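You operate a simulated robot arm through the tools that you are given. There is no shell and no other tool. Be economical: measure what you need, move in short steps, check, and stop when the job is done.

The job below is to be done with a simulated robot arm. You get a single attempt, and the scene is never put back.

TASK
Dry the wet number pad in the spot dryer for the time on the card.
Fine: hood shut, hands and what they hold out, while the lamp is on; hood open at the end. Where these are worked on the way, their far stop is far enough and under half their travel is too little: dryer hood.

The check looks at the end state, three seconds after you hand in, the way a careful person would. Anything else that was tipped, shoved, dropped, spilled or broken makes it a failure.

THE ROBOT
A 7-joint arm with a two-finger parallel gripper, fixed in place. Base frame: the origin is at the foot of the arm, x ahead of it, y to its left, z up; the work surface is at about z = 0. Lengths are in mm, angles in rad, forces in N, time in s.
With the tool pointing down near the work surface it reaches from about 220 to 580 mm from the base axis. Its first joint turns from -1.152 to 1.152 rad. Payload 2.5 kg.
The TCP is the grasp point between the finger pads, 23 mm short of the fingertips. In the tool frame z runs along the fingers and y along their closing line. The gripper opens to 94 mm. The fingers are 38 mm wide and 10 mm thick; the gripper's body (54 by 96 mm) begins 39 mm behind the TCP.
Orientation is that of the tool frame in the base frame, as a unit quaternion [w, x, y, z]. With the fingers straight down and closing along the base's y, the tool's x points along the base's -x, its y along +y and its z along -z.

THE INTERFACE
- The arm moves only by the tool nudge_tool. Its argument "plan" is a list of rows, each a list of 7 numbers: the shift along the tool's x, y, z in mm, then the turn, a rotation vector about the tool's x, y, z in rad, then the finger opening in mm, from 0 to 94. In form: [[dx, dy, dz, rx, ry, rz, fingers], ...]. A call has 1 to 12 rows; each row is the pose to reach, as a shift and turn from the pose commanded when the call began, along the tool's axes at that moment. A row lasts 0.2 s, in which the tool goes at most 50 mm and 0.15 rad; a call with a longer step from one row to the next is refused whole, and so is a gripper value outside its range. Where a pose cannot be reached the arm comes as near as it can. A force on the tool above 50 N (or 10 N above the force at the start of the call, whichever is more), or a blocked arm, ends the call early, and 0.2 s more pass. Each finger travels about 108 mm/s and halts on what it meets, pressing with about 27 N; the grip force reading is that of the motor and also rises with nothing between the fingers. The clock runs only during rows and for 0.2 s after the last one: add rows that repeat a pose to give the fingers time. It gives the time, the measured TCP pose, the force on the tool (base axes), the opening and the grip force at its end, in the units of the frame above (readings bear some noise), with the torque about the TCP (base axes, N m) and any sound that the robot's microphone picked up.
- Cameras (640 x 400 px; columns grow to the right, rows downward): "scene" is fixed at [118.4, -408.9, 533.8]; the picture's right is [0.83, -0.56, 0.00], its down [-0.37, -0.55, -0.75] and it looks along [0.42, 0.62, -0.66] (base axes); focal length 214 px, centre (320, 200). "wrist" rides on the gripper at [86, 16, -74] in the tool frame; the picture's right is [-0.18, 0.98, 0.00], its down [-0.58, -0.11, -0.81] and it looks along [-0.79, -0.15, 0.59] (tool axes); focal length 243 px, centre (320, 200). There is no depth. A picture from a camera that has moved, and an enlarged one, comes with that camera's place and axes in the base frame and with its lens.
- get_image(camera): a new picture of that camera. No time passes.
- enlarge(camera, box): a new picture of the part [left, top, right, bottom] of that camera's present view, enlarged. No time passes.
- hand_in(): hands the job in; it is judged then, once.

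Work in short steps. Places have to be worked out from the pictures, the camera data and where the tool is seen: move nearer, look again, correct. Check each grasp and each placing, and mend what went wrong. You have 120 turns and 76 pictures in all, those below and enlarged ones among them. Open the gripper and draw the arm clear of the work before you hand the job in, unless the task says otherwise; then end with one line.

The tools are called after "Call:" as a command line: name --pt "numbers of a row" for each row, then --argument value for the rest, lists and objects as JSON in quotes. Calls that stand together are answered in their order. nudge_tool: Moves the arm, as the interface text tells. Its arguments: {"type":"object","properties":{"plan":{"type":"array"}},"required":["plan"]} The other tools are called the same way: get_image (camera) takes a picture; enlarge (camera, box) takes an enlarged picture of a part of a camera's view; hand_in () hands the job in.

At the start:

```text
time: 0.0
tcp_pos: [359.8, -159.9, 341.4]
tcp_rot: [0.0, 0.0, 1.0, 0.0]
wrist_force: [0.3, 0.1, 1.3]
ft_torque: [0.02, -0.02, 0.01]
opening: 94.0
gripper_force: 0.1
```

scene: 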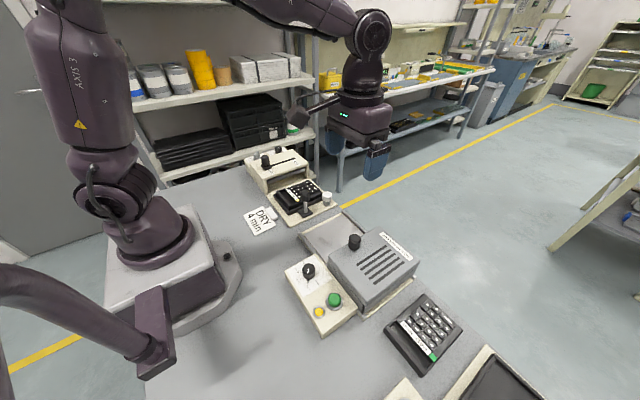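
wrist: 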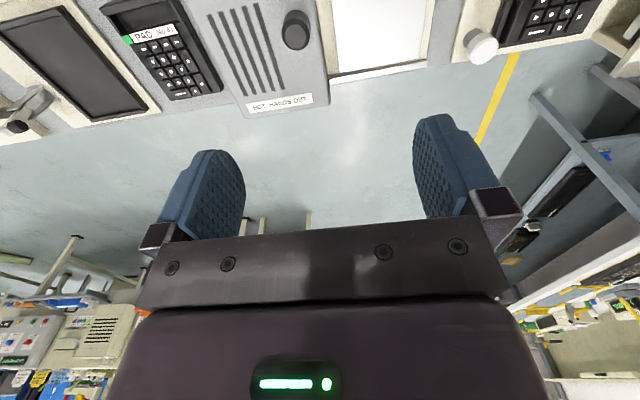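

The scene shows a card ("DRY 4 min"), a dryer with a sliding hood and control box, and a number pad to the right. I enlarge the key areas first.

Call:
enlarge --camera "scene" --box '[270, 200, 430, 350]'

Call:
enlarge --camera "scene" --box '[230, 140, 350, 240]'

Call:
enlarge --camera "scene" --box '[370, 280, 550, 400]'

```text
2.67 times, centred on (350, 275) of scene
camera zoom: at [118.4, -408.9, 533.8], right [0.83, -0.56, 0.0], down [-0.37, -0.55, -0.75], along [0.42, 0.62, -0.66], focal length 572 px, centre (240, 0)
```

zoom: 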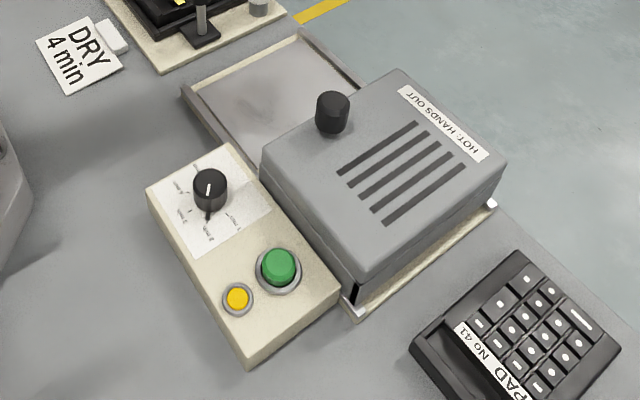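

```text
4.00 times, centred on (290, 190) of scene
camera zoom: at [118.4, -408.9, 533.8], right [0.83, -0.56, 0.0], down [-0.37, -0.55, -0.75], along [0.42, 0.62, -0.66], focal length 858 px, centre (440, 240)
```

zoom: 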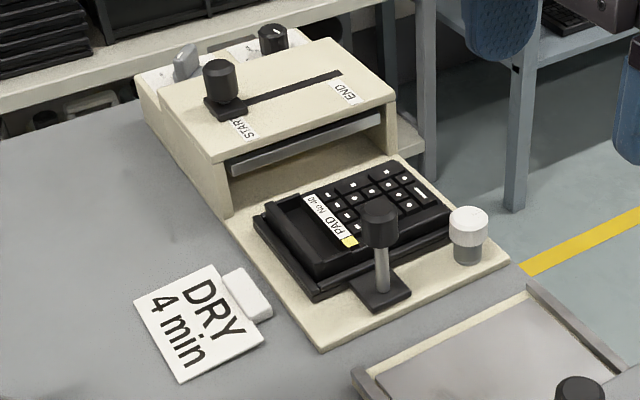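

```text
3.33 times, centred on (460, 340) of scene
camera zoom: at [118.4, -408.9, 533.8], right [0.83, -0.56, 0.0], down [-0.37, -0.55, -0.75], along [0.42, 0.62, -0.66], focal length 715 px, centre (-147, -267)
```

zoom: 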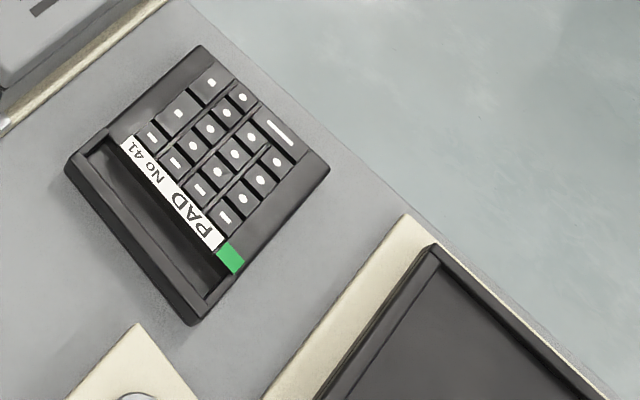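

Card says 4 min. There are two pads (No 41 loose near the right, No 40 in another station); I must learn which is wet. I tilt the tool so the wrist camera sees the right side of the bench.

Call:
nudge_tool --pt "15 -42 0 0 0.12 0 94" --pt "30 -84 0 0 0.24 0 94" --pt "45 -126 0 0 0.36 0 94" --pt "60 -168 0 0 0.46 0 94" --pt "60 -168 0 0 0.46 0 94"

Call:
get_image --camera "wrist"

```text
time: 1.2
tcp_pos: [298.9, -324.0, 343.3]
tcp_rot: [-0.229, 0.0, 0.973, 0.0]
wrist_force: [-0.1, 0.1, 0.0]
ft_torque: [0.03, 0.02, -0.04]
opening: 94.2
gripper_force: 0.0
```

```text
70 pictures are left
camera wrist: at [254.6, -306.9, 447.5], right [0.17, 0.98, -0.08], down [0.88, -0.11, 0.46], along [0.45, -0.15, -0.88], focal length 243 px, centre (320, 200)
```

wrist: 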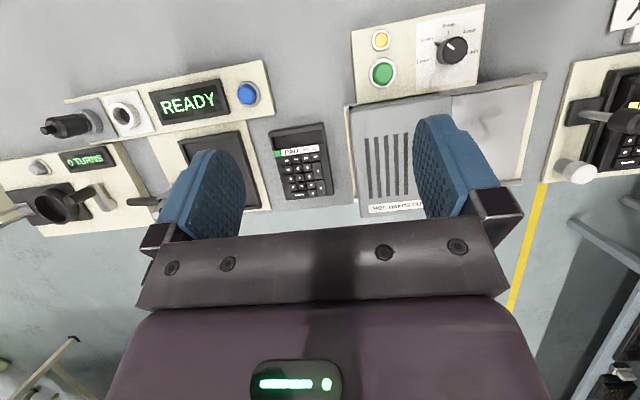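

Other stations are seen further right. I enlarge the pad and the dryer's control box.

Call:
enlarge --camera "wrist" --box '[255, 105, 345, 215]'

Call:
enlarge --camera "wrist" --box '[340, 0, 560, 220]'

Call:
enlarge --camera "wrist" --box '[560, 50, 640, 190]'

```text
3.64 times, centred on (300, 160) of wrist
camera zoom: at [254.6, -306.9, 447.5], right [0.17, 0.98, -0.08], down [0.88, -0.11, 0.46], along [0.45, -0.15, -0.88], focal length 882 px, centre (393, 346)
```

zoom: 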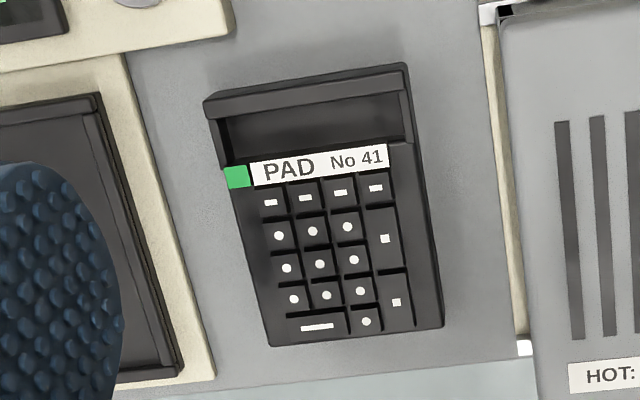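

```text
1.82 times, centred on (450, 110) of wrist
camera zoom: at [254.6, -306.9, 447.5], right [0.17, 0.98, -0.08], down [0.88, -0.11, 0.46], along [0.45, -0.15, -0.88], focal length 441 px, centre (84, 364)
```

zoom: 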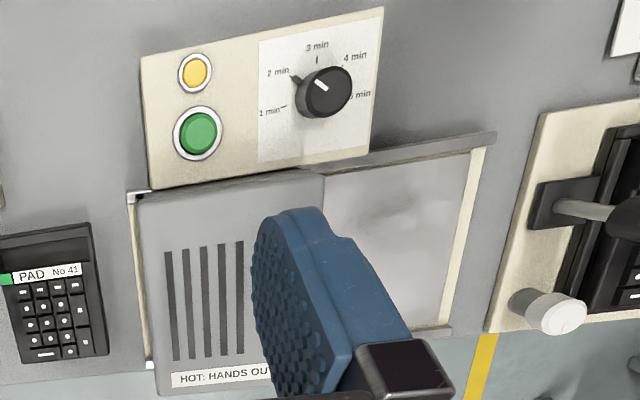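

```text
2.86 times, centred on (600, 120) of wrist
camera zoom: at [254.6, -306.9, 447.5], right [0.17, 0.98, -0.08], down [0.88, -0.11, 0.46], along [0.45, -0.15, -0.88], focal length 693 px, centre (-480, 429)
```

zoom: 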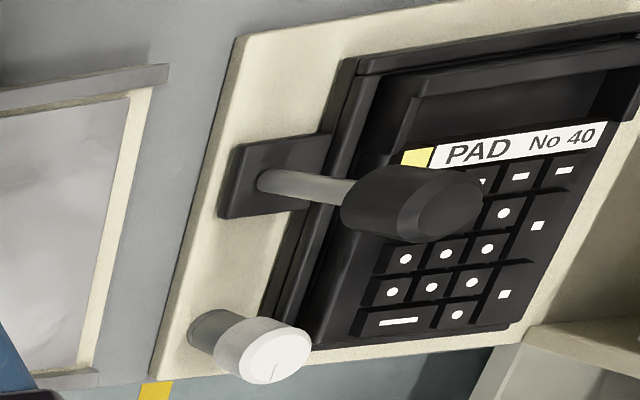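

Neither pad looks obviously wet from here. I move in for a close look at pad 41 (about (395,-403)).

Call:
nudge_tool --pt "-21 -20 31 0 0 0 94" --pt "-42 -40 62 0 0 0 94" --pt "-63 -60 93 0 0 0 94" --pt "-84 -80 125 0 0 0 94" --pt "-84 -80 125 0 0 0 94"

Call:
get_image --camera "wrist"

Call:
get_image --camera "scene"

```text
time: 2.4
tcp_pos: [317.7, -408.9, 191.3]
tcp_rot: [-0.227, 0.0, 0.974, 0.0]
wrist_force: [-1.6, -0.2, 0.1]
ft_torque: [0.02, -0.03, 0.0]
opening: 94.1
gripper_force: 0.0
```

```text
66 pictures are left
camera wrist: at [275.2, -390.5, 295.3], right [0.17, 0.98, -0.08], down [0.88, -0.11, 0.46], along [0.45, -0.15, -0.88], focal length 243 px, centre (320, 200)
```

wrist: 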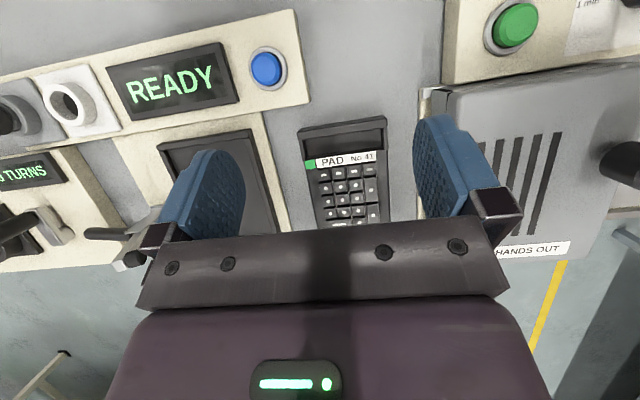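

```text
65 pictures are left
```

scene: 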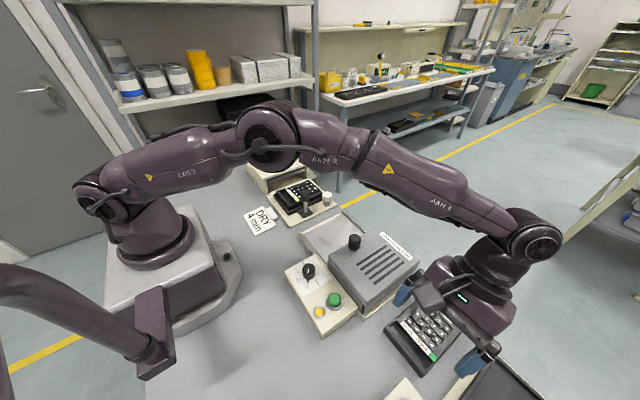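

Zoom in on the pad surface for wetness and outline.

Call:
enlarge --camera "wrist" --box '[285, 105, 405, 235]'

```text
3.08 times, centred on (345, 170) of wrist
camera zoom: at [275.2, -390.5, 295.3], right [0.17, 0.98, -0.08], down [0.88, -0.11, 0.46], along [0.45, -0.15, -0.88], focal length 746 px, centre (243, 292)
```

zoom: 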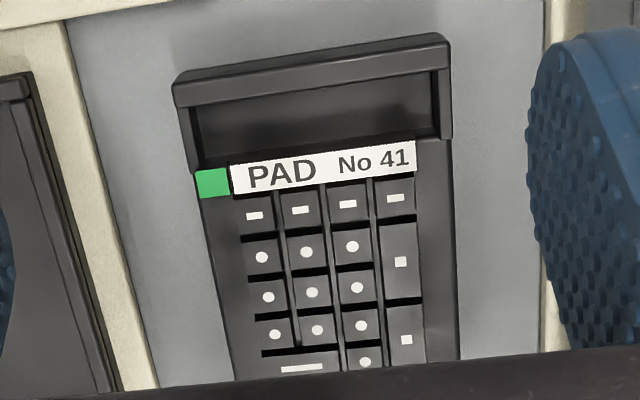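

Pad 41 looks matte (dry), while No 40 looked darker. I swing over to see No 40 near (390,145).

Call:
nudge_tool --pt "25 15 -38 0 0 0 94" --pt "40 55 -58 0 0 0 94" --pt "40 103 -58 0 0 0 94" --pt "40 151 -58 0 0 0 94" --pt "40 199 -58 0 0 0 94" --pt "40 247 -58 0 0 0 94" --pt "40 295 -58 0 0 0 94" --pt "40 343 -58 0 0 0 94" --pt "40 391 -58 0 0 0 94" --pt "40 439 -58 0 0 0 94" --pt "40 487 -58 0 0 0 94" --pt "40 535 -58 0 0 0 94"

Call:
get_image --camera "wrist"

Call:
enlarge --camera "scene" --box '[380, 280, 560, 400]'

```text
time: 5.0
tcp_pos: [306.7, 124.8, 264.7]
tcp_rot: [-0.229, 0.001, 0.973, 0.001]
wrist_force: [-0.4, -0.7, 0.8]
ft_torque: [-0.05, 0.03, -0.01]
opening: 93.9
gripper_force: 0.1
```

```text
63 pictures are left
camera wrist: at [262.2, 143.3, 368.7], right [0.17, 0.98, -0.08], down [0.88, -0.11, 0.46], along [0.45, -0.15, -0.88], focal length 243 px, centre (320, 200)
```

wrist: 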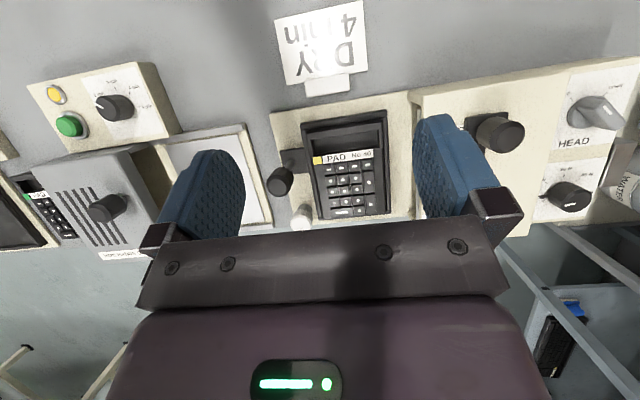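

```text
3.33 times, centred on (470, 340) of scene
camera zoom: at [118.3, -408.9, 533.8], right [0.83, -0.56, 0.0], down [-0.37, -0.55, -0.75], along [0.42, 0.62, -0.66], focal length 715 px, centre (-180, -267)
```

zoom: 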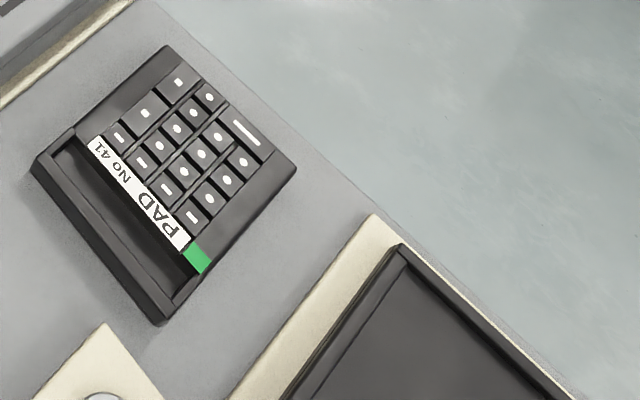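

Call:
enlarge --camera "wrist" --box '[260, 85, 430, 235]'

Call:
enlarge --camera "wrist" --box '[410, 40, 640, 240]'

```text
2.67 times, centred on (345, 160) of wrist
camera zoom: at [262.2, 143.3, 368.7], right [0.17, 0.98, -0.08], down [0.88, -0.11, 0.46], along [0.45, -0.15, -0.88], focal length 647 px, centre (253, 307)
```

zoom: 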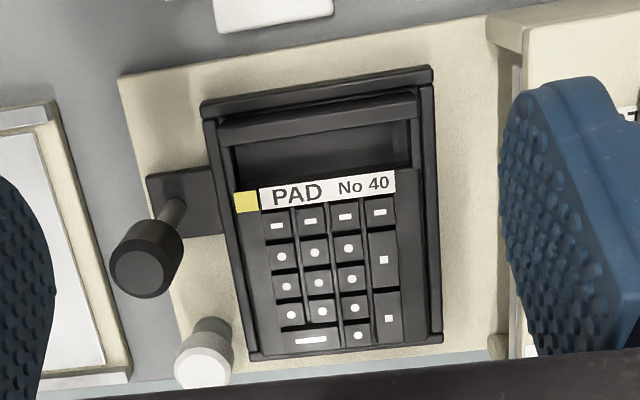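

```text
2.00 times, centred on (525, 140) of wrist
camera zoom: at [262.2, 143.3, 368.7], right [0.17, 0.98, -0.08], down [0.88, -0.11, 0.46], along [0.45, -0.15, -0.88], focal length 485 px, centre (-90, 320)
```

zoom: 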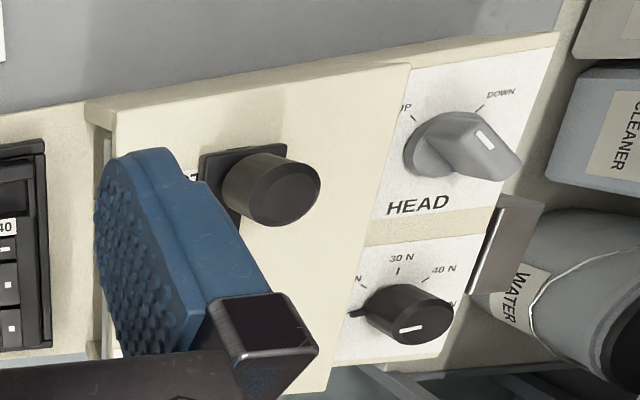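

No 40 sits in a wash/rub station (water, cleaner). I lower for an equally close look to judge its sheen.

Call:
nudge_tool --pt "-20 10 29 0 0 0 94" --pt "-40 10 58 0 0 0 94" --pt "-40 10 58 0 0 0 94"

Call:
enlarge --camera "wrist" --box '[260, 75, 430, 235]'

```text
time: 5.8
tcp_pos: [316.6, 135.8, 194.0]
tcp_rot: [-0.227, -0.001, 0.974, 0.0]
wrist_force: [-0.3, 0.9, -0.6]
ft_torque: [-0.02, 0.03, -0.02]
opening: 93.9
gripper_force: 0.0
```

```text
2.50 times, centred on (345, 155) of wrist
camera zoom: at [272.6, 153.4, 298.8], right [0.17, 0.98, -0.08], down [0.88, -0.11, 0.46], along [0.45, -0.15, -0.88], focal length 606 px, centre (258, 312)
```

zoom: 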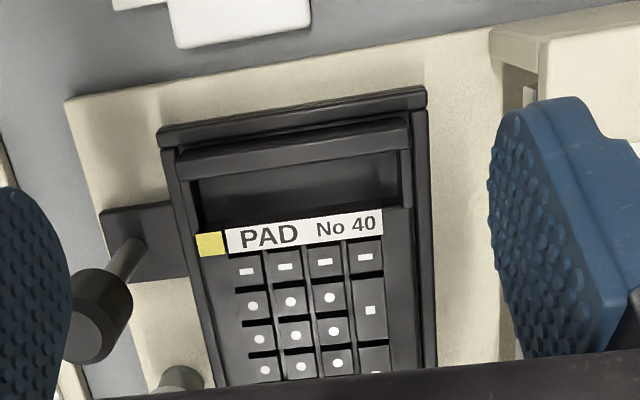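

Compare both pads from the fixed camera at high zoom.

Call:
enlarge --camera "scene" --box '[380, 285, 470, 380]'

Call:
enlarge --camera "scene" --box '[245, 140, 345, 240]'

```text
4.21 times, centred on (425, 332) of scene
camera zoom: at [118.4, -408.9, 533.8], right [0.83, -0.56, 0.0], down [-0.37, -0.55, -0.75], along [0.42, 0.62, -0.66], focal length 903 px, centre (-122, -358)
```

zoom: 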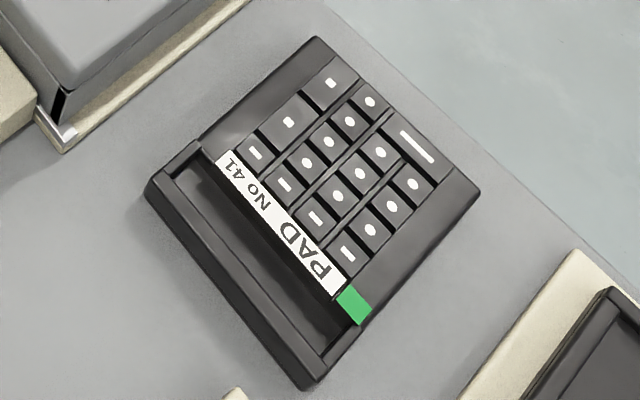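

```text
4.00 times, centred on (295, 190) of scene
camera zoom: at [118.4, -408.9, 533.8], right [0.83, -0.56, 0.0], down [-0.37, -0.55, -0.75], along [0.42, 0.62, -0.66], focal length 858 px, centre (420, 240)
```

zoom: 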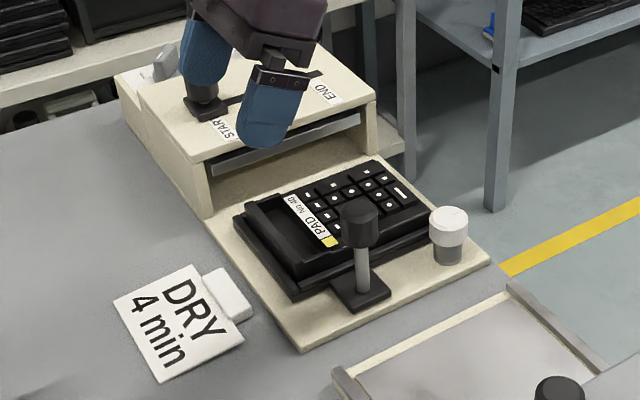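

Not conclusive. I level the tool to view No 40 at a grazing angle, where a water film or drops would shine.

Call:
nudge_tool --pt "2 -3 12 0 -0.12 0 94" --pt "4 -6 24 0 -0.24 0 94" --pt "5 -8 36 0 -0.36 0 94" --pt "6 -10 48 0 -0.46 0 94" --pt "6 -10 48 0 -0.46 0 94"

Call:
get_image --camera "wrist"

```text
time: 7.0
tcp_pos: [292.5, 129.5, 153.5]
tcp_rot: [0.001, 0.0, 1.0, 0.0]
wrist_force: [-0.3, -0.6, -0.1]
ft_torque: [0.02, 0.0, 0.02]
opening: 94.0
gripper_force: 0.0
```

```text
56 pictures are left
camera wrist: at [206.3, 145.7, 226.7], right [0.18, 0.98, 0.0], down [0.58, -0.11, 0.81], along [0.79, -0.15, -0.59], focal length 243 px, centre (320, 200)
```

wrist: 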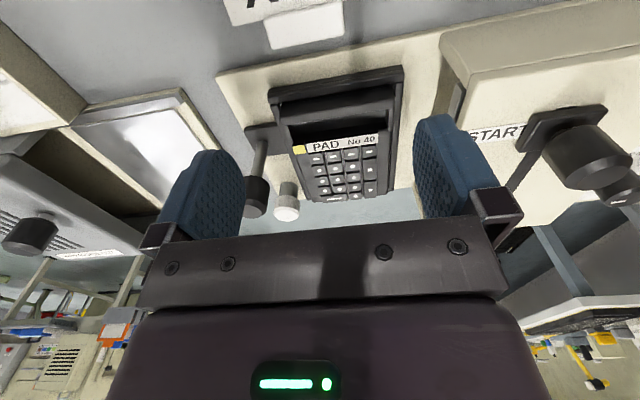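

Call:
enlarge --camera "wrist" --box '[260, 60, 420, 215]'

```text
2.58 times, centred on (340, 138) of wrist
camera zoom: at [206.3, 145.7, 226.7], right [0.18, 0.98, 0.0], down [0.58, -0.11, 0.81], along [0.79, -0.15, -0.59], focal length 626 px, centre (268, 361)
```

zoom: 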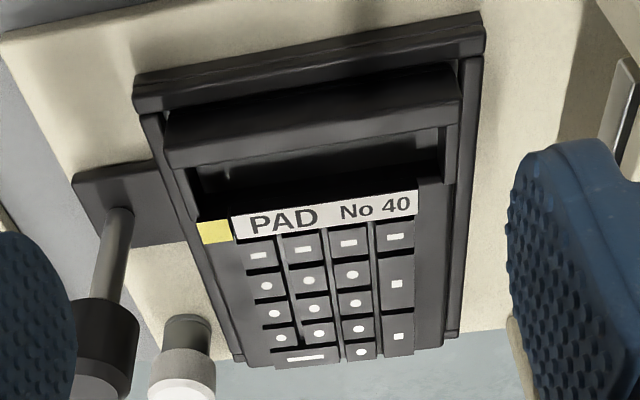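

Now the same view over No 41, sweeping with the tool raised.

Call:
nudge_tool --pt "0 -10 -48 0 0 0 94" --pt "0 -50 -75 0 0 0 94" --pt "0 -99 -75 0 0 0 94" --pt "0 -148 -75 0 0 0 94" --pt "0 -197 -75 0 0 0 94" --pt "0 -246 -75 0 0 0 94" --pt "0 -295 -75 0 0 0 94" --pt "0 -344 -75 0 0 0 94" --pt "0 -393 -75 0 0 0 94" --pt "0 -442 -75 0 0 0 94" --pt "0 -491 -75 0 0 0 94" --pt "0 -530 -50 0 0 0 94"

Call:
nudge_tool --pt "0 -15 45 0 0 0 94" --pt "0 -15 45 0 0 0 94"

Call:
enlarge --camera "wrist" --box '[260, 60, 420, 215]'

```text
time: 9.6
tcp_pos: [292.6, -401.6, 201.1]
tcp_rot: [0.0, 0.0, 1.0, 0.0]
wrist_force: [0.1, -0.9, -0.2]
ft_torque: [0.03, 0.02, 0.0]
opening: 94.4
gripper_force: 0.0
```

```text
time: 10.2
tcp_pos: [292.0, -417.0, 157.1]
tcp_rot: [0.0, 0.0, 1.0, 0.0]
wrist_force: [-1.1, 0.2, -0.1]
ft_torque: [0.02, 0.02, 0.0]
opening: 94.1
gripper_force: 0.1
```

```text
2.58 times, centred on (340, 138) of wrist
camera zoom: at [206.2, -399.1, 231.2], right [0.18, 0.98, 0.0], down [0.58, -0.11, 0.81], along [0.79, -0.15, -0.59], focal length 626 px, centre (268, 361)
```

zoom: 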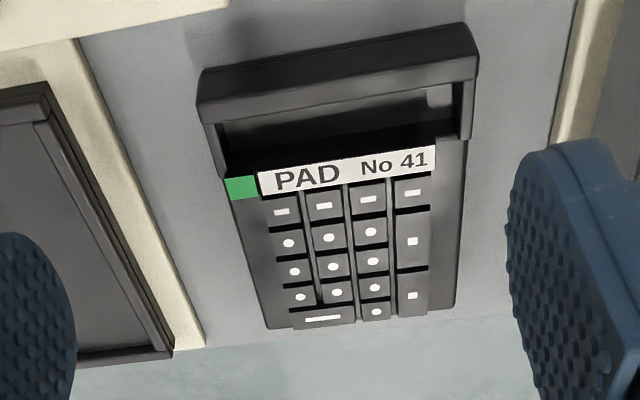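

Both pads look the same material. I look for other cues (labels, legends) on the right station and around.

Call:
get_image --camera "wrist"

Call:
enlarge --camera "wrist" --box '[0, 0, 320, 200]'

Call:
enlarge --camera "scene" --box '[230, 120, 350, 220]'

```text
53 pictures are left
camera wrist: at [206.2, -399.1, 231.2], right [0.18, 0.98, 0.0], down [0.58, -0.11, 0.81], along [0.79, -0.15, -0.59], focal length 243 px, centre (320, 200)
```

wrist: 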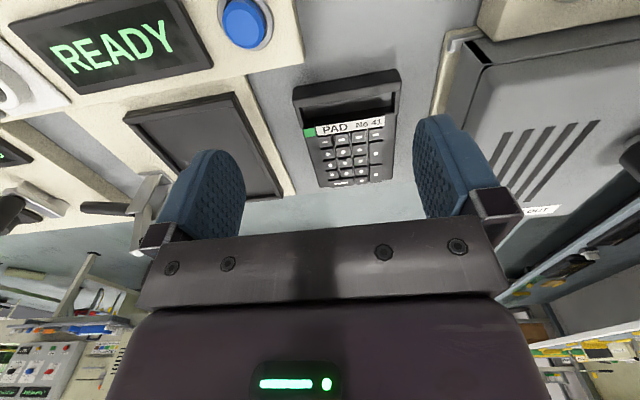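

```text
2.00 times, centred on (160, 100) of wrist
camera zoom: at [206.2, -399.1, 231.2], right [0.18, 0.98, 0.0], down [0.58, -0.11, 0.81], along [0.79, -0.15, -0.59], focal length 485 px, centre (640, 400)
```

zoom: 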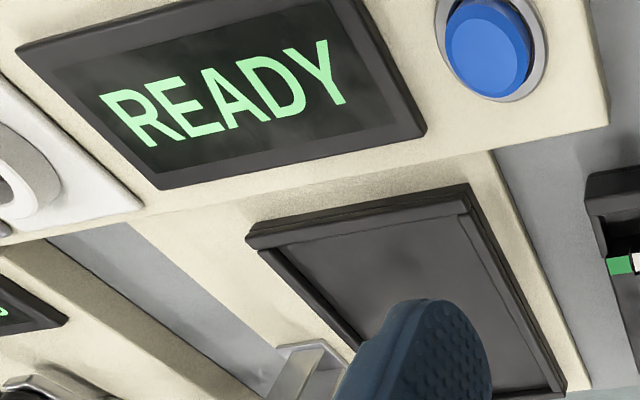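

```text
4.00 times, centred on (290, 170) of scene
camera zoom: at [118.3, -408.9, 533.8], right [0.83, -0.56, 0.0], down [-0.37, -0.55, -0.75], along [0.42, 0.62, -0.66], focal length 858 px, centre (440, 320)
```

zoom: 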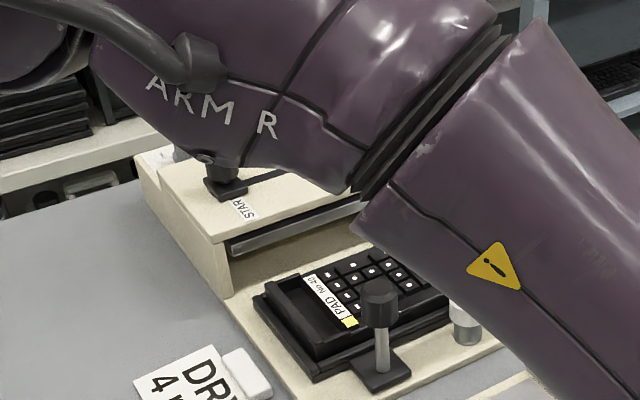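

I zoom tightly on No 41's keys for any drops.

Call:
enlarge --camera "wrist" --box '[290, 70, 400, 140]'

Call:
enlarge --camera "wrist" --box '[310, 125, 400, 190]'

```text
5.71 times, centred on (345, 105) of wrist
camera zoom: at [206.2, -399.1, 231.2], right [0.18, 0.98, 0.0], down [0.58, -0.11, 0.81], along [0.79, -0.15, -0.59], focal length 1386 px, centre (177, 743)
```

zoom: 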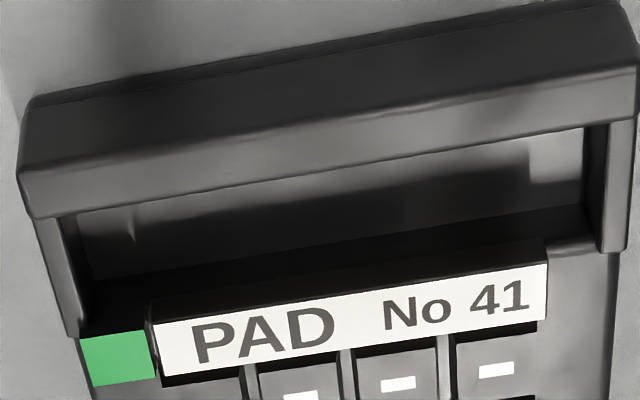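

```text
6.15 times, centred on (355, 158) of wrist
camera zoom: at [206.2, -399.1, 231.2], right [0.18, 0.98, 0.0], down [0.58, -0.11, 0.81], along [0.79, -0.15, -0.59], focal length 1493 px, centre (105, 462)
```

zoom: 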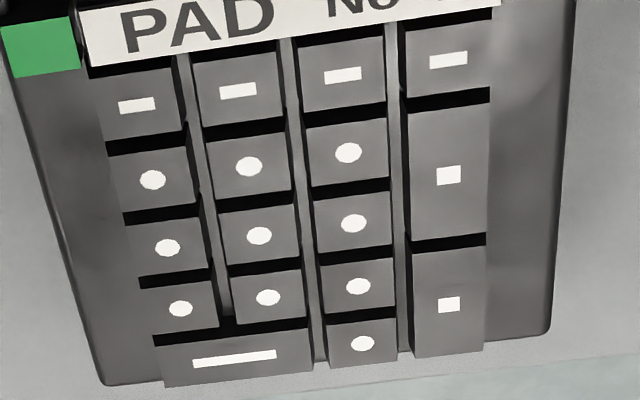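

No drops on No 41. I return to No 40 for identical tight zooms.

Call:
nudge_tool --pt "0 10 -48 0 0 0 94" --pt "0 50 -75 0 0 0 94" --pt "0 99 -75 0 0 0 94" --pt "0 148 -75 0 0 0 94" --pt "0 197 -75 0 0 0 94" --pt "0 246 -75 0 0 0 94" --pt "0 295 -75 0 0 0 94" --pt "0 344 -75 0 0 0 94" --pt "0 393 -75 0 0 0 94" --pt "0 442 -75 0 0 0 94" --pt "0 491 -75 0 0 0 94" --pt "0 530 -50 0 0 0 94"

Call:
nudge_tool --pt "0 8 40 0 0 0 94" --pt "0 8 45 0 0 0 94"

Call:
enlarge --camera "wrist" --box '[290, 80, 400, 150]'

Call:
enlarge --camera "wrist" --box '[300, 137, 390, 202]'

```text
time: 12.8
tcp_pos: [289.1, 110.0, 207.0]
tcp_rot: [0.0, 0.0, 1.0, 0.0]
wrist_force: [0.4, -0.1, -0.3]
ft_torque: [-0.02, 0.0, -0.01]
opening: 93.9
gripper_force: 0.1
```

```text
time: 13.4
tcp_pos: [290.6, 119.7, 161.4]
tcp_rot: [0.0, 0.0, 1.0, 0.0]
wrist_force: [-0.1, 0.9, 1.3]
ft_torque: [0.01, -0.02, -0.01]
opening: 93.9
gripper_force: 0.1
```

```text
5.71 times, centred on (345, 115) of wrist
camera zoom: at [205.1, 137.5, 235.2], right [0.18, 0.98, 0.0], down [0.58, -0.11, 0.81], along [0.79, -0.15, -0.59], focal length 1386 px, centre (177, 686)
```

zoom: 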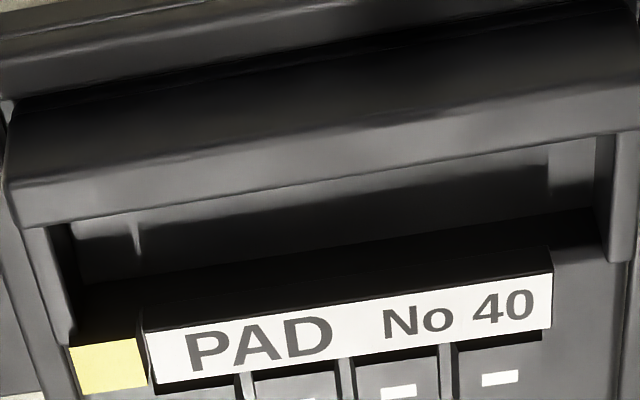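

```text
6.15 times, centred on (345, 170) of wrist
camera zoom: at [205.1, 137.5, 235.2], right [0.18, 0.98, 0.0], down [0.58, -0.11, 0.81], along [0.79, -0.15, -0.59], focal length 1493 px, centre (166, 388)
```

zoom: 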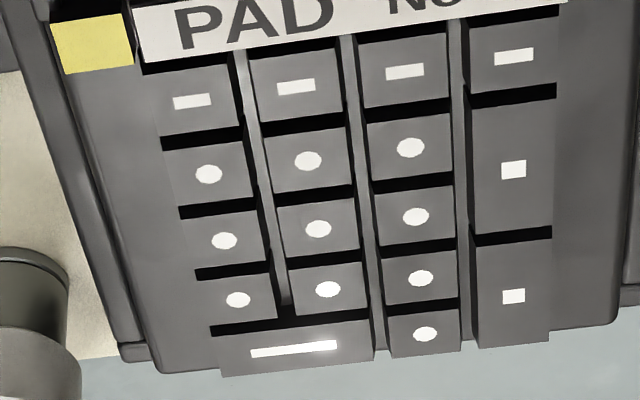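

Both surfaces look alike. I look at the lever and the rub station's state (clamp, head) for context.

Call:
enlarge --camera "wrist" --box '[210, 50, 330, 230]'

Call:
enlarge --camera "wrist" --box '[420, 0, 640, 230]'

```text
2.22 times, centred on (270, 140) of wrist
camera zoom: at [205.1, 137.5, 235.2], right [0.18, 0.98, 0.0], down [0.58, -0.11, 0.81], along [0.79, -0.15, -0.59], focal length 539 px, centre (431, 333)
```

zoom: 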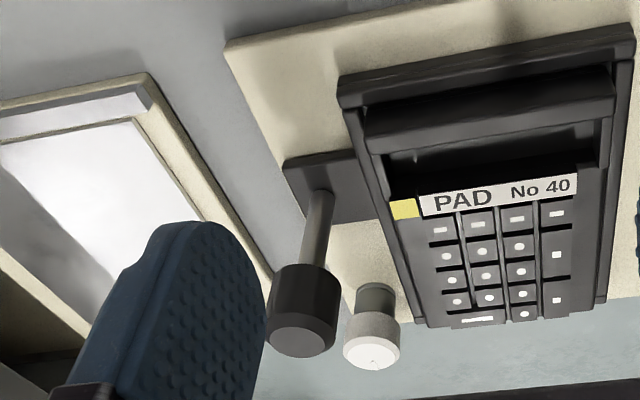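

```text
1.74 times, centred on (530, 115) of wrist
camera zoom: at [205.1, 137.5, 235.2], right [0.18, 0.98, 0.0], down [0.58, -0.11, 0.81], along [0.79, -0.15, -0.59], focal length 422 px, centre (-45, 348)
```

zoom: 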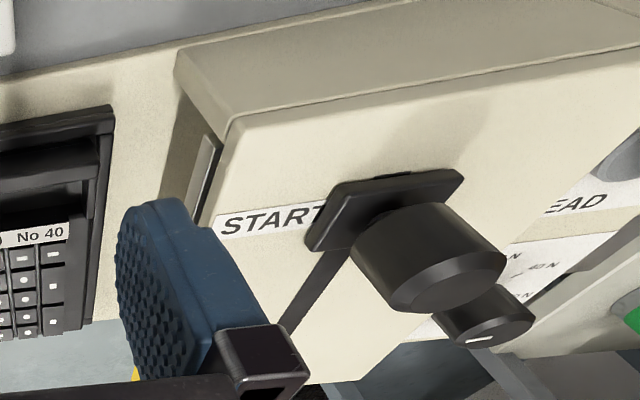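

The lever is just the nest's slide handle; No 40 isn't clamped. I look further left for more context, going up first.

Call:
nudge_tool --pt "0 0 -48 0 0 0 94" --pt "5 20 -90 0 0 0 94" --pt "15 50 -125 0 0.1 0 94" --pt "25 90 -150 0 0.2 0 94" --pt "30 130 -170 0 0.3 0 94" --pt "30 130 -170 0 0.3 0 94"

Call:
get_image --camera "wrist"

```text
time: 14.8
tcp_pos: [264.9, 252.1, 331.6]
tcp_rot: [-0.15, 0.0, 0.989, 0.0]
wrist_force: [-0.4, 0.1, -0.8]
ft_torque: [0.0, 0.01, 0.01]
opening: 93.9
gripper_force: 0.0
```

```text
44 pictures are left
camera wrist: at [204.3, 268.9, 427.4], right [0.18, 0.98, -0.05], down [0.79, -0.11, 0.6], along [0.58, -0.15, -0.8], focal length 243 px, centre (320, 200)
```

wrist: 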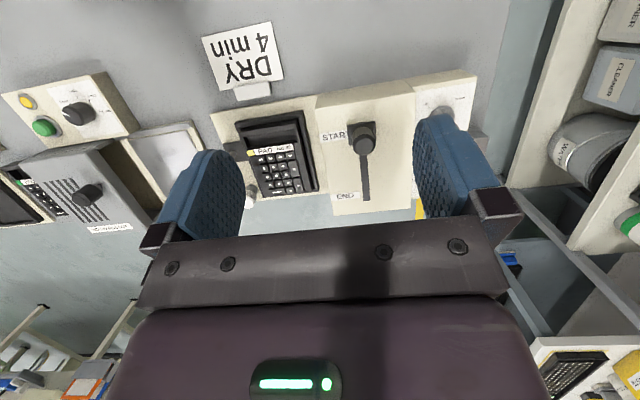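

The bottles are only background; both pads remain candidates. I take a low grazing view of No 40 (then No 41) where a water film would show mirror-like reflections.

Call:
nudge_tool --pt "0 -45 5 0 -0.12 0 94" --pt "-5 -90 15 0 -0.24 0 94" --pt "-15 -122 45 0 -0.36 0 94" --pt "-25 -122 90 0 -0.48 0 94" --pt "-38 -122 135 0 -0.6 0 94" --pt "-50 -122 180 0 -0.6 0 94" --pt "-63 -122 222 0 -0.6 0 94" --pt "-63 -122 222 0 -0.6 0 94"

Call:
get_image --camera "wrist"

```text
time: 16.6
tcp_pos: [255.9, 131.2, 99.9]
tcp_rot: [0.149, 0.001, 0.989, 0.0]
wrist_force: [0.8, 0.4, -0.4]
ft_torque: [-0.01, 0.0, 0.0]
opening: 94.0
gripper_force: 0.0
```

```text
43 pictures are left
camera wrist: at [152.2, 148.1, 145.1], right [0.18, 0.98, 0.05], down [0.32, -0.11, 0.94], along [0.93, -0.15, -0.33], focal length 243 px, centre (320, 200)
```

wrist: 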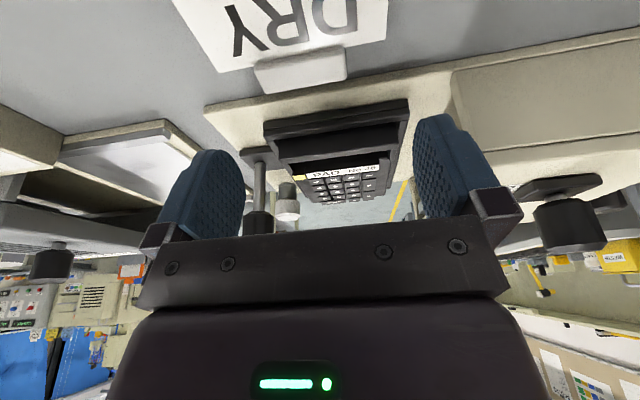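

Call:
enlarge --camera "wrist" --box '[255, 90, 415, 215]'

Call:
nudge_tool --pt "-14 0 -46 0 0 0 94" --pt "-28 -5 -92 0 0 0 94" --pt "-37 -50 -105 0 0 0 94" --pt "-37 -99 -105 0 0 0 94" --pt "-37 -148 -105 0 0 0 94" --pt "-37 -197 -105 0 0 0 94" --pt "-37 -246 -105 0 0 0 94" --pt "-37 -295 -105 0 0 0 94" --pt "-37 -344 -105 0 0 0 94" --pt "-37 -393 -105 0 0 0 94" --pt "-37 -442 -105 0 0 0 94" --pt "-37 -491 -105 0 0 0 94"

Call:
nudge_tool --pt "0 -45 0 0 0 0 94" --pt "14 -51 40 0 0 0 94" --pt "28 -51 80 0 0 0 94" --pt "37 -51 105 0 0 0 94" --pt "37 -51 105 0 0 0 94"

Call:
get_image --camera "wrist"

```text
3.20 times, centred on (335, 152) of wrist
camera zoom: at [152.2, 148.1, 145.1], right [0.18, 0.98, 0.05], down [0.32, -0.11, 0.94], along [0.93, -0.15, -0.33], focal length 776 px, centre (272, 352)
```

zoom: 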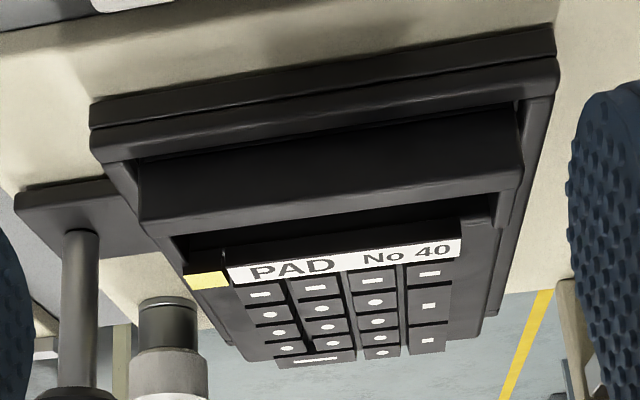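

```text
time: 19.2
tcp_pos: [260.8, -360.3, 210.8]
tcp_rot: [0.15, 0.0, 0.989, 0.0]
wrist_force: [0.6, -0.6, 0.2]
ft_torque: [0.04, 0.03, -0.02]
opening: 94.1
gripper_force: 0.1
out of reach, approached as far as the arm can: row 4, 5
```

```text
time: 20.4
tcp_pos: [258.6, -413.3, 103.5]
tcp_rot: [0.149, 0.0, 0.989, 0.001]
wrist_force: [0.0, 0.2, 0.6]
ft_torque: [-0.02, 0.01, 0.01]
opening: 94.1
gripper_force: 0.0
```

```text
41 pictures are left
camera wrist: at [153.8, -395.8, 147.1], right [0.18, 0.98, 0.05], down [0.32, -0.11, 0.94], along [0.93, -0.15, -0.33], focal length 243 px, centre (320, 200)
```

wrist: 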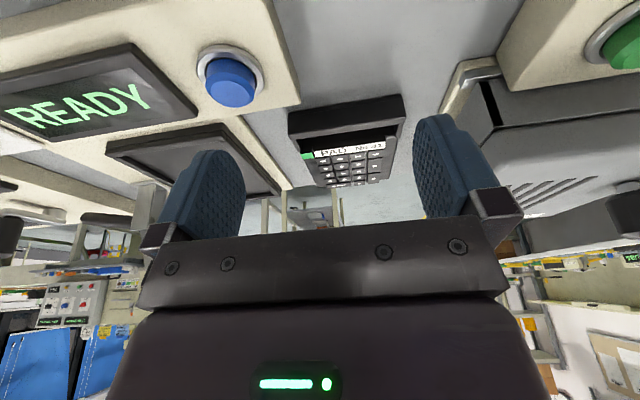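

Call:
enlarge --camera "wrist" --box '[265, 80, 425, 205]'

```text
3.20 times, centred on (345, 142) of wrist
camera zoom: at [153.8, -395.8, 147.1], right [0.18, 0.98, 0.05], down [0.32, -0.11, 0.94], along [0.93, -0.15, -0.33], focal length 776 px, centre (240, 384)
```

zoom: 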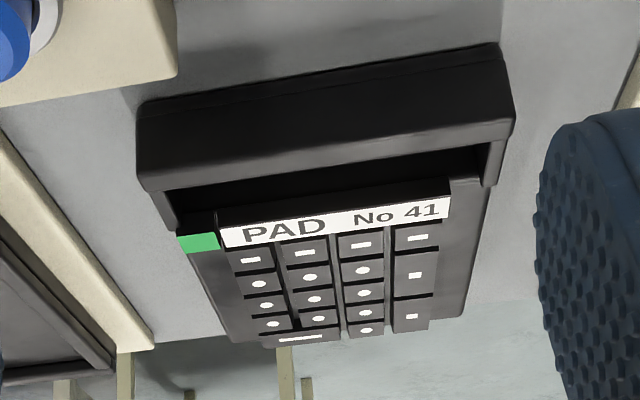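

Inconclusive separately; I go to a point midway between both pads to see them in one symmetric picture.

Call:
nudge_tool --pt "-28 0 -40 0 0 0 94" --pt "-50 10 -80 0 0 0 94" --pt "-72 30 -115 0 0 0 94" --pt "-90 60 -145 0 0 0 94" --pt "-105 98 -165 0 0.1 0 94" --pt "-118 138 -185 0 0.2 0 94" --pt "-118 182 -200 0 0.3 0 94" --pt "-118 226 -212 0 0.3 0 94" --pt "-118 268 -212 0 0.3 0 94" --pt "-118 268 -212 0 0.3 0 94"

Call:
get_image --camera "wrist"

```text
time: 22.6
tcp_pos: [307.2, -142.9, 340.7]
tcp_rot: [0.0, 0.0, 1.0, 0.0]
wrist_force: [0.1, -0.1, 0.5]
ft_torque: [0.0, 0.01, 0.01]
opening: 94.1
gripper_force: 0.0
```

```text
39 pictures are left
camera wrist: at [221.5, -125.8, 414.8], right [0.18, 0.98, 0.0], down [0.58, -0.11, 0.81], along [0.79, -0.15, -0.59], focal length 243 px, centre (320, 200)
```

wrist: 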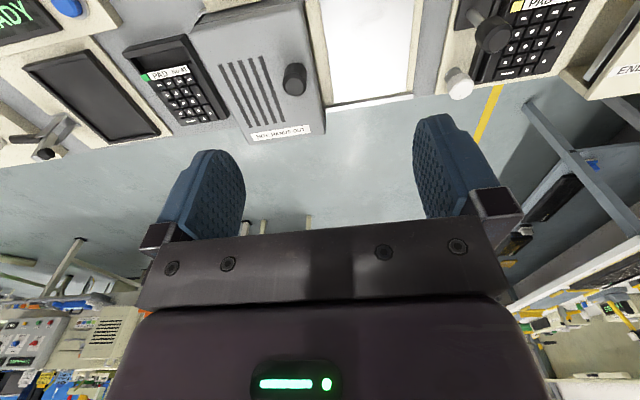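

Call:
enlarge --camera "wrist" --box '[110, 30, 240, 135]'

Call:
enlarge --camera "wrist" --box '[470, 0, 600, 105]'

```text
3.81 times, centred on (175, 82) of wrist
camera zoom: at [221.5, -125.8, 414.8], right [0.18, 0.98, 0.0], down [0.58, -0.11, 0.81], along [0.79, -0.15, -0.59], focal length 924 px, centre (872, 648)
```

zoom: 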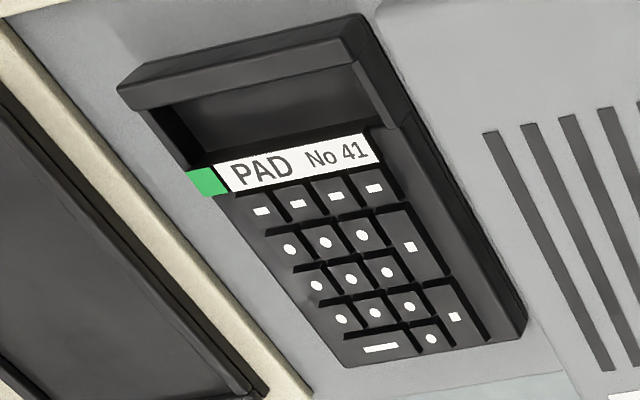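

```text
3.81 times, centred on (535, 52) of wrist
camera zoom: at [221.5, -125.8, 414.8], right [0.18, 0.98, 0.0], down [0.58, -0.11, 0.81], along [0.79, -0.15, -0.59], focal length 924 px, centre (-499, 762)
```

zoom: 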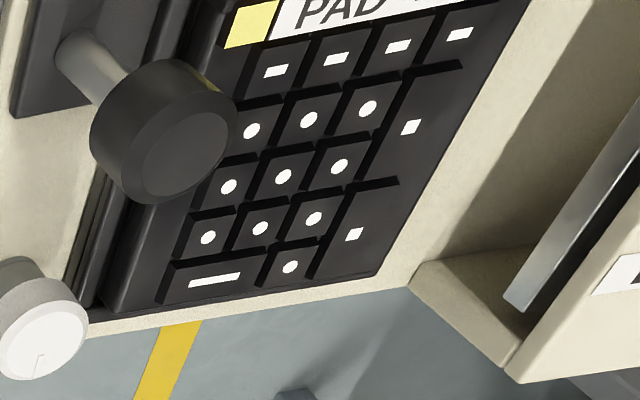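

No 40 seems somewhat darker than No 41 relative to the surrounding black parts. One tighter comparison from the fixed camera.

Call:
enlarge --camera "scene" --box '[272, 172, 332, 222]'

Call:
enlarge --camera "scene" --box '[380, 290, 470, 380]'

```text
8.00 times, centred on (302, 197) of scene
camera zoom: at [118.4, -408.9, 533.8], right [0.83, -0.56, 0.0], down [-0.37, -0.55, -0.75], along [0.42, 0.62, -0.66], focal length 1716 px, centre (464, 224)
```

zoom: 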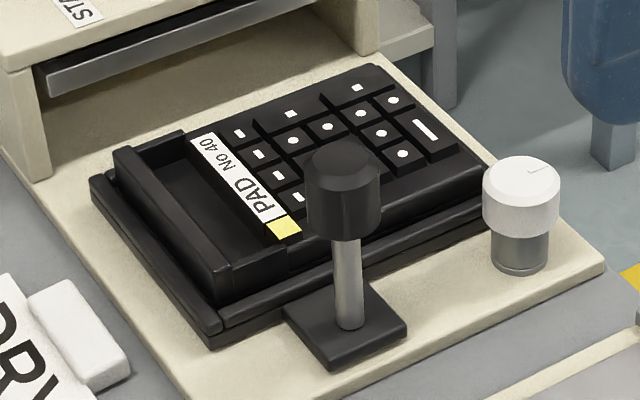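

```text
4.44 times, centred on (425, 335) of scene
camera zoom: at [118.4, -408.9, 533.8], right [0.83, -0.56, 0.0], down [-0.37, -0.55, -0.75], along [0.42, 0.62, -0.66], focal length 953 px, centre (-147, -400)
```

zoom: 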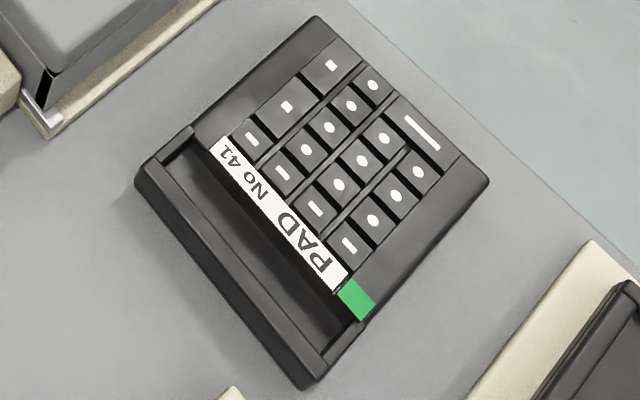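

No 40 is clearly blacker than even its nest, from several angles (wet), whereas No 41 is a constant matte grey; No 40 also sits in the rub station. I take No 40 as the wet one and go above its rim bar with the fingers turned to close along x.

Call:
nudge_tool --pt "0 24 0 0 0 0.14 94" --pt "0 48 0 0 0 0.28 94" --pt "0 72 0 0 0 0.42 94" --pt "-5 96 10 0 0 0.56 94" --pt "-10 122 25 0 0 0.7 94" --pt "-10 150 40 0 0 0.84 94" --pt "-10 180 55 0 0 0.98 94" --pt "-10 208 70 0 0 1.12 94" --pt "-10 236 85 0 0 1.26 94" --pt "-10 264 100 0 0 1.4 94" --pt "-10 288 110 0 0 1.54 94" --pt "-10 288 110 0 0 1.571 94"

Call:
get_image --camera "wrist"

Call:
get_image --camera "scene"

```text
time: 25.2
tcp_pos: [318.0, 143.4, 227.9]
tcp_rot: [0.0, 0.708, 0.706, 0.0]
wrist_force: [-0.3, -0.3, -0.5]
ft_torque: [0.03, 0.01, 0.02]
opening: 94.0
gripper_force: 0.0
```

```text
34 pictures are left
camera wrist: at [334.1, 230.5, 301.4], right [0.98, -0.19, 0.0], down [-0.11, -0.58, 0.81], along [-0.15, -0.79, -0.59], focal length 243 px, centre (320, 200)
```

wrist: 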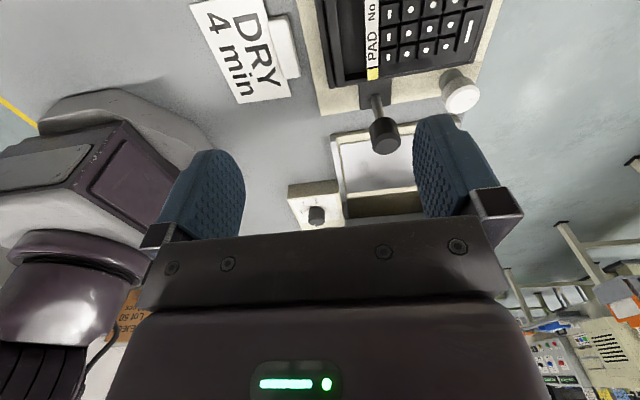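

```text
33 pictures are left
```

scene: 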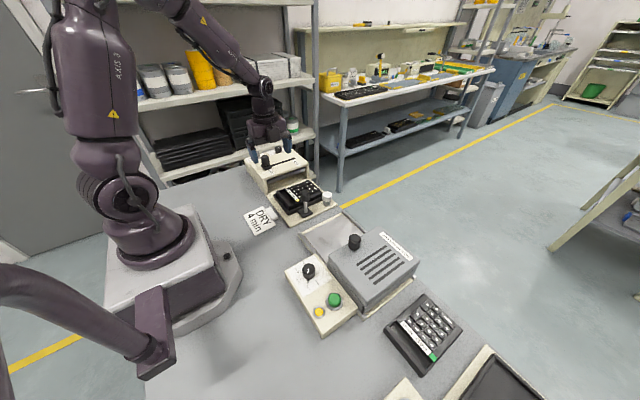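

The rim bar shows at the top; zoom for precise position.

Call:
enlarge --camera "wrist" --box '[300, 0, 420, 110]'

```text
3.64 times, centred on (360, 55) of wrist
camera zoom: at [334.1, 230.5, 301.4], right [0.98, -0.19, 0.0], down [-0.11, -0.58, 0.81], along [-0.15, -0.79, -0.59], focal length 882 px, centre (174, 727)
```

zoom: 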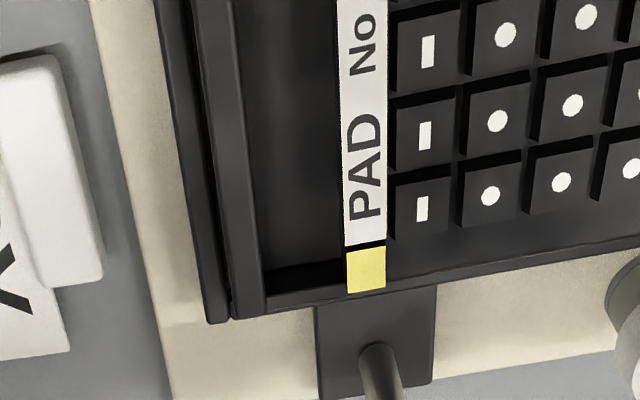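

Bar of pad 40 is about x 325–335, y 87–185, top z≈44; nest rim top ≈22. I go above it with the fingers partly closed (24 mm) and check.

Call:
nudge_tool --pt "-3 5 40 0 0 0 80" --pt "-7 12 80 0 0 0 50" --pt "-7 12 120 0 0 0 24" --pt "-7 12 148 0 0 0 24" --pt "-7 12 148 0 0 0 24"

Call:
get_image --camera "wrist"

Call:
enlarge --camera "scene" --box '[240, 120, 350, 230]'

```text
time: 26.4
tcp_pos: [327.2, 136.0, 81.0]
tcp_rot: [-0.001, 0.707, 0.707, 0.0]
wrist_force: [0.5, -0.6, 0.5]
ft_torque: [-0.03, -0.02, 0.06]
opening: 23.8
gripper_force: 0.1
```

```text
31 pictures are left
camera wrist: at [343.1, 224.3, 154.7], right [0.98, -0.18, 0.0], down [-0.11, -0.58, 0.81], along [-0.15, -0.79, -0.59], focal length 243 px, centre (320, 200)
```

wrist: 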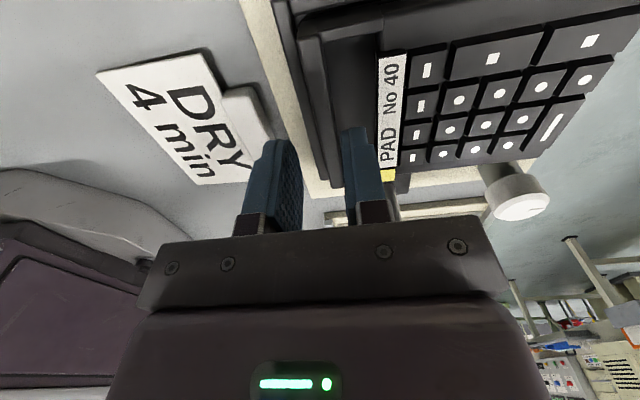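

```text
3.64 times, centred on (295, 175) of scene
camera zoom: at [118.4, -408.9, 533.8], right [0.83, -0.56, 0.0], down [-0.37, -0.55, -0.75], along [0.42, 0.62, -0.66], focal length 780 px, centre (411, 291)
```

zoom: 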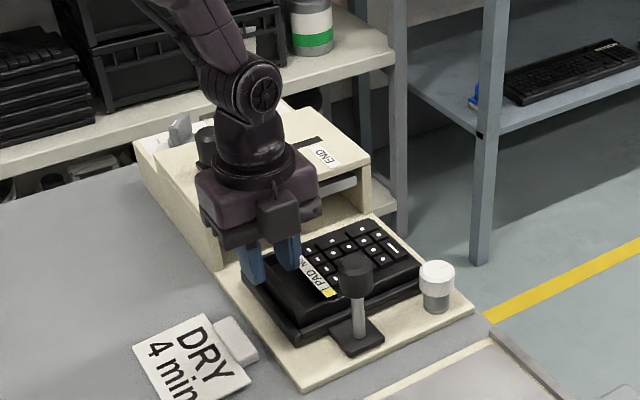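

Zoom to check the fingers straddle the bar.

Call:
enlarge --camera "wrist" --box '[240, 0, 420, 220]'

```text
1.82 times, centred on (330, 110) of wrist
camera zoom: at [343.1, 224.3, 154.7], right [0.98, -0.18, 0.0], down [-0.11, -0.58, 0.81], along [-0.15, -0.79, -0.59], focal length 441 px, centre (302, 364)
```

zoom: 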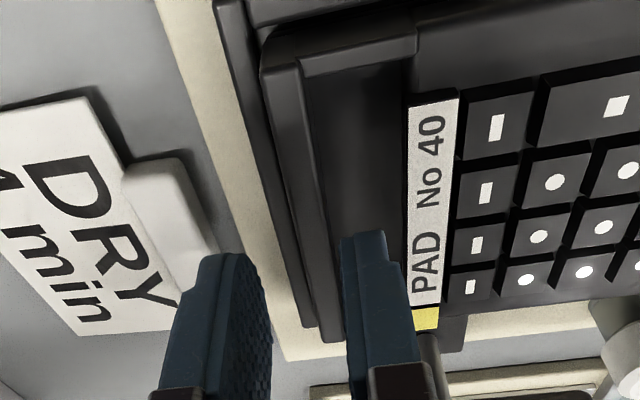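

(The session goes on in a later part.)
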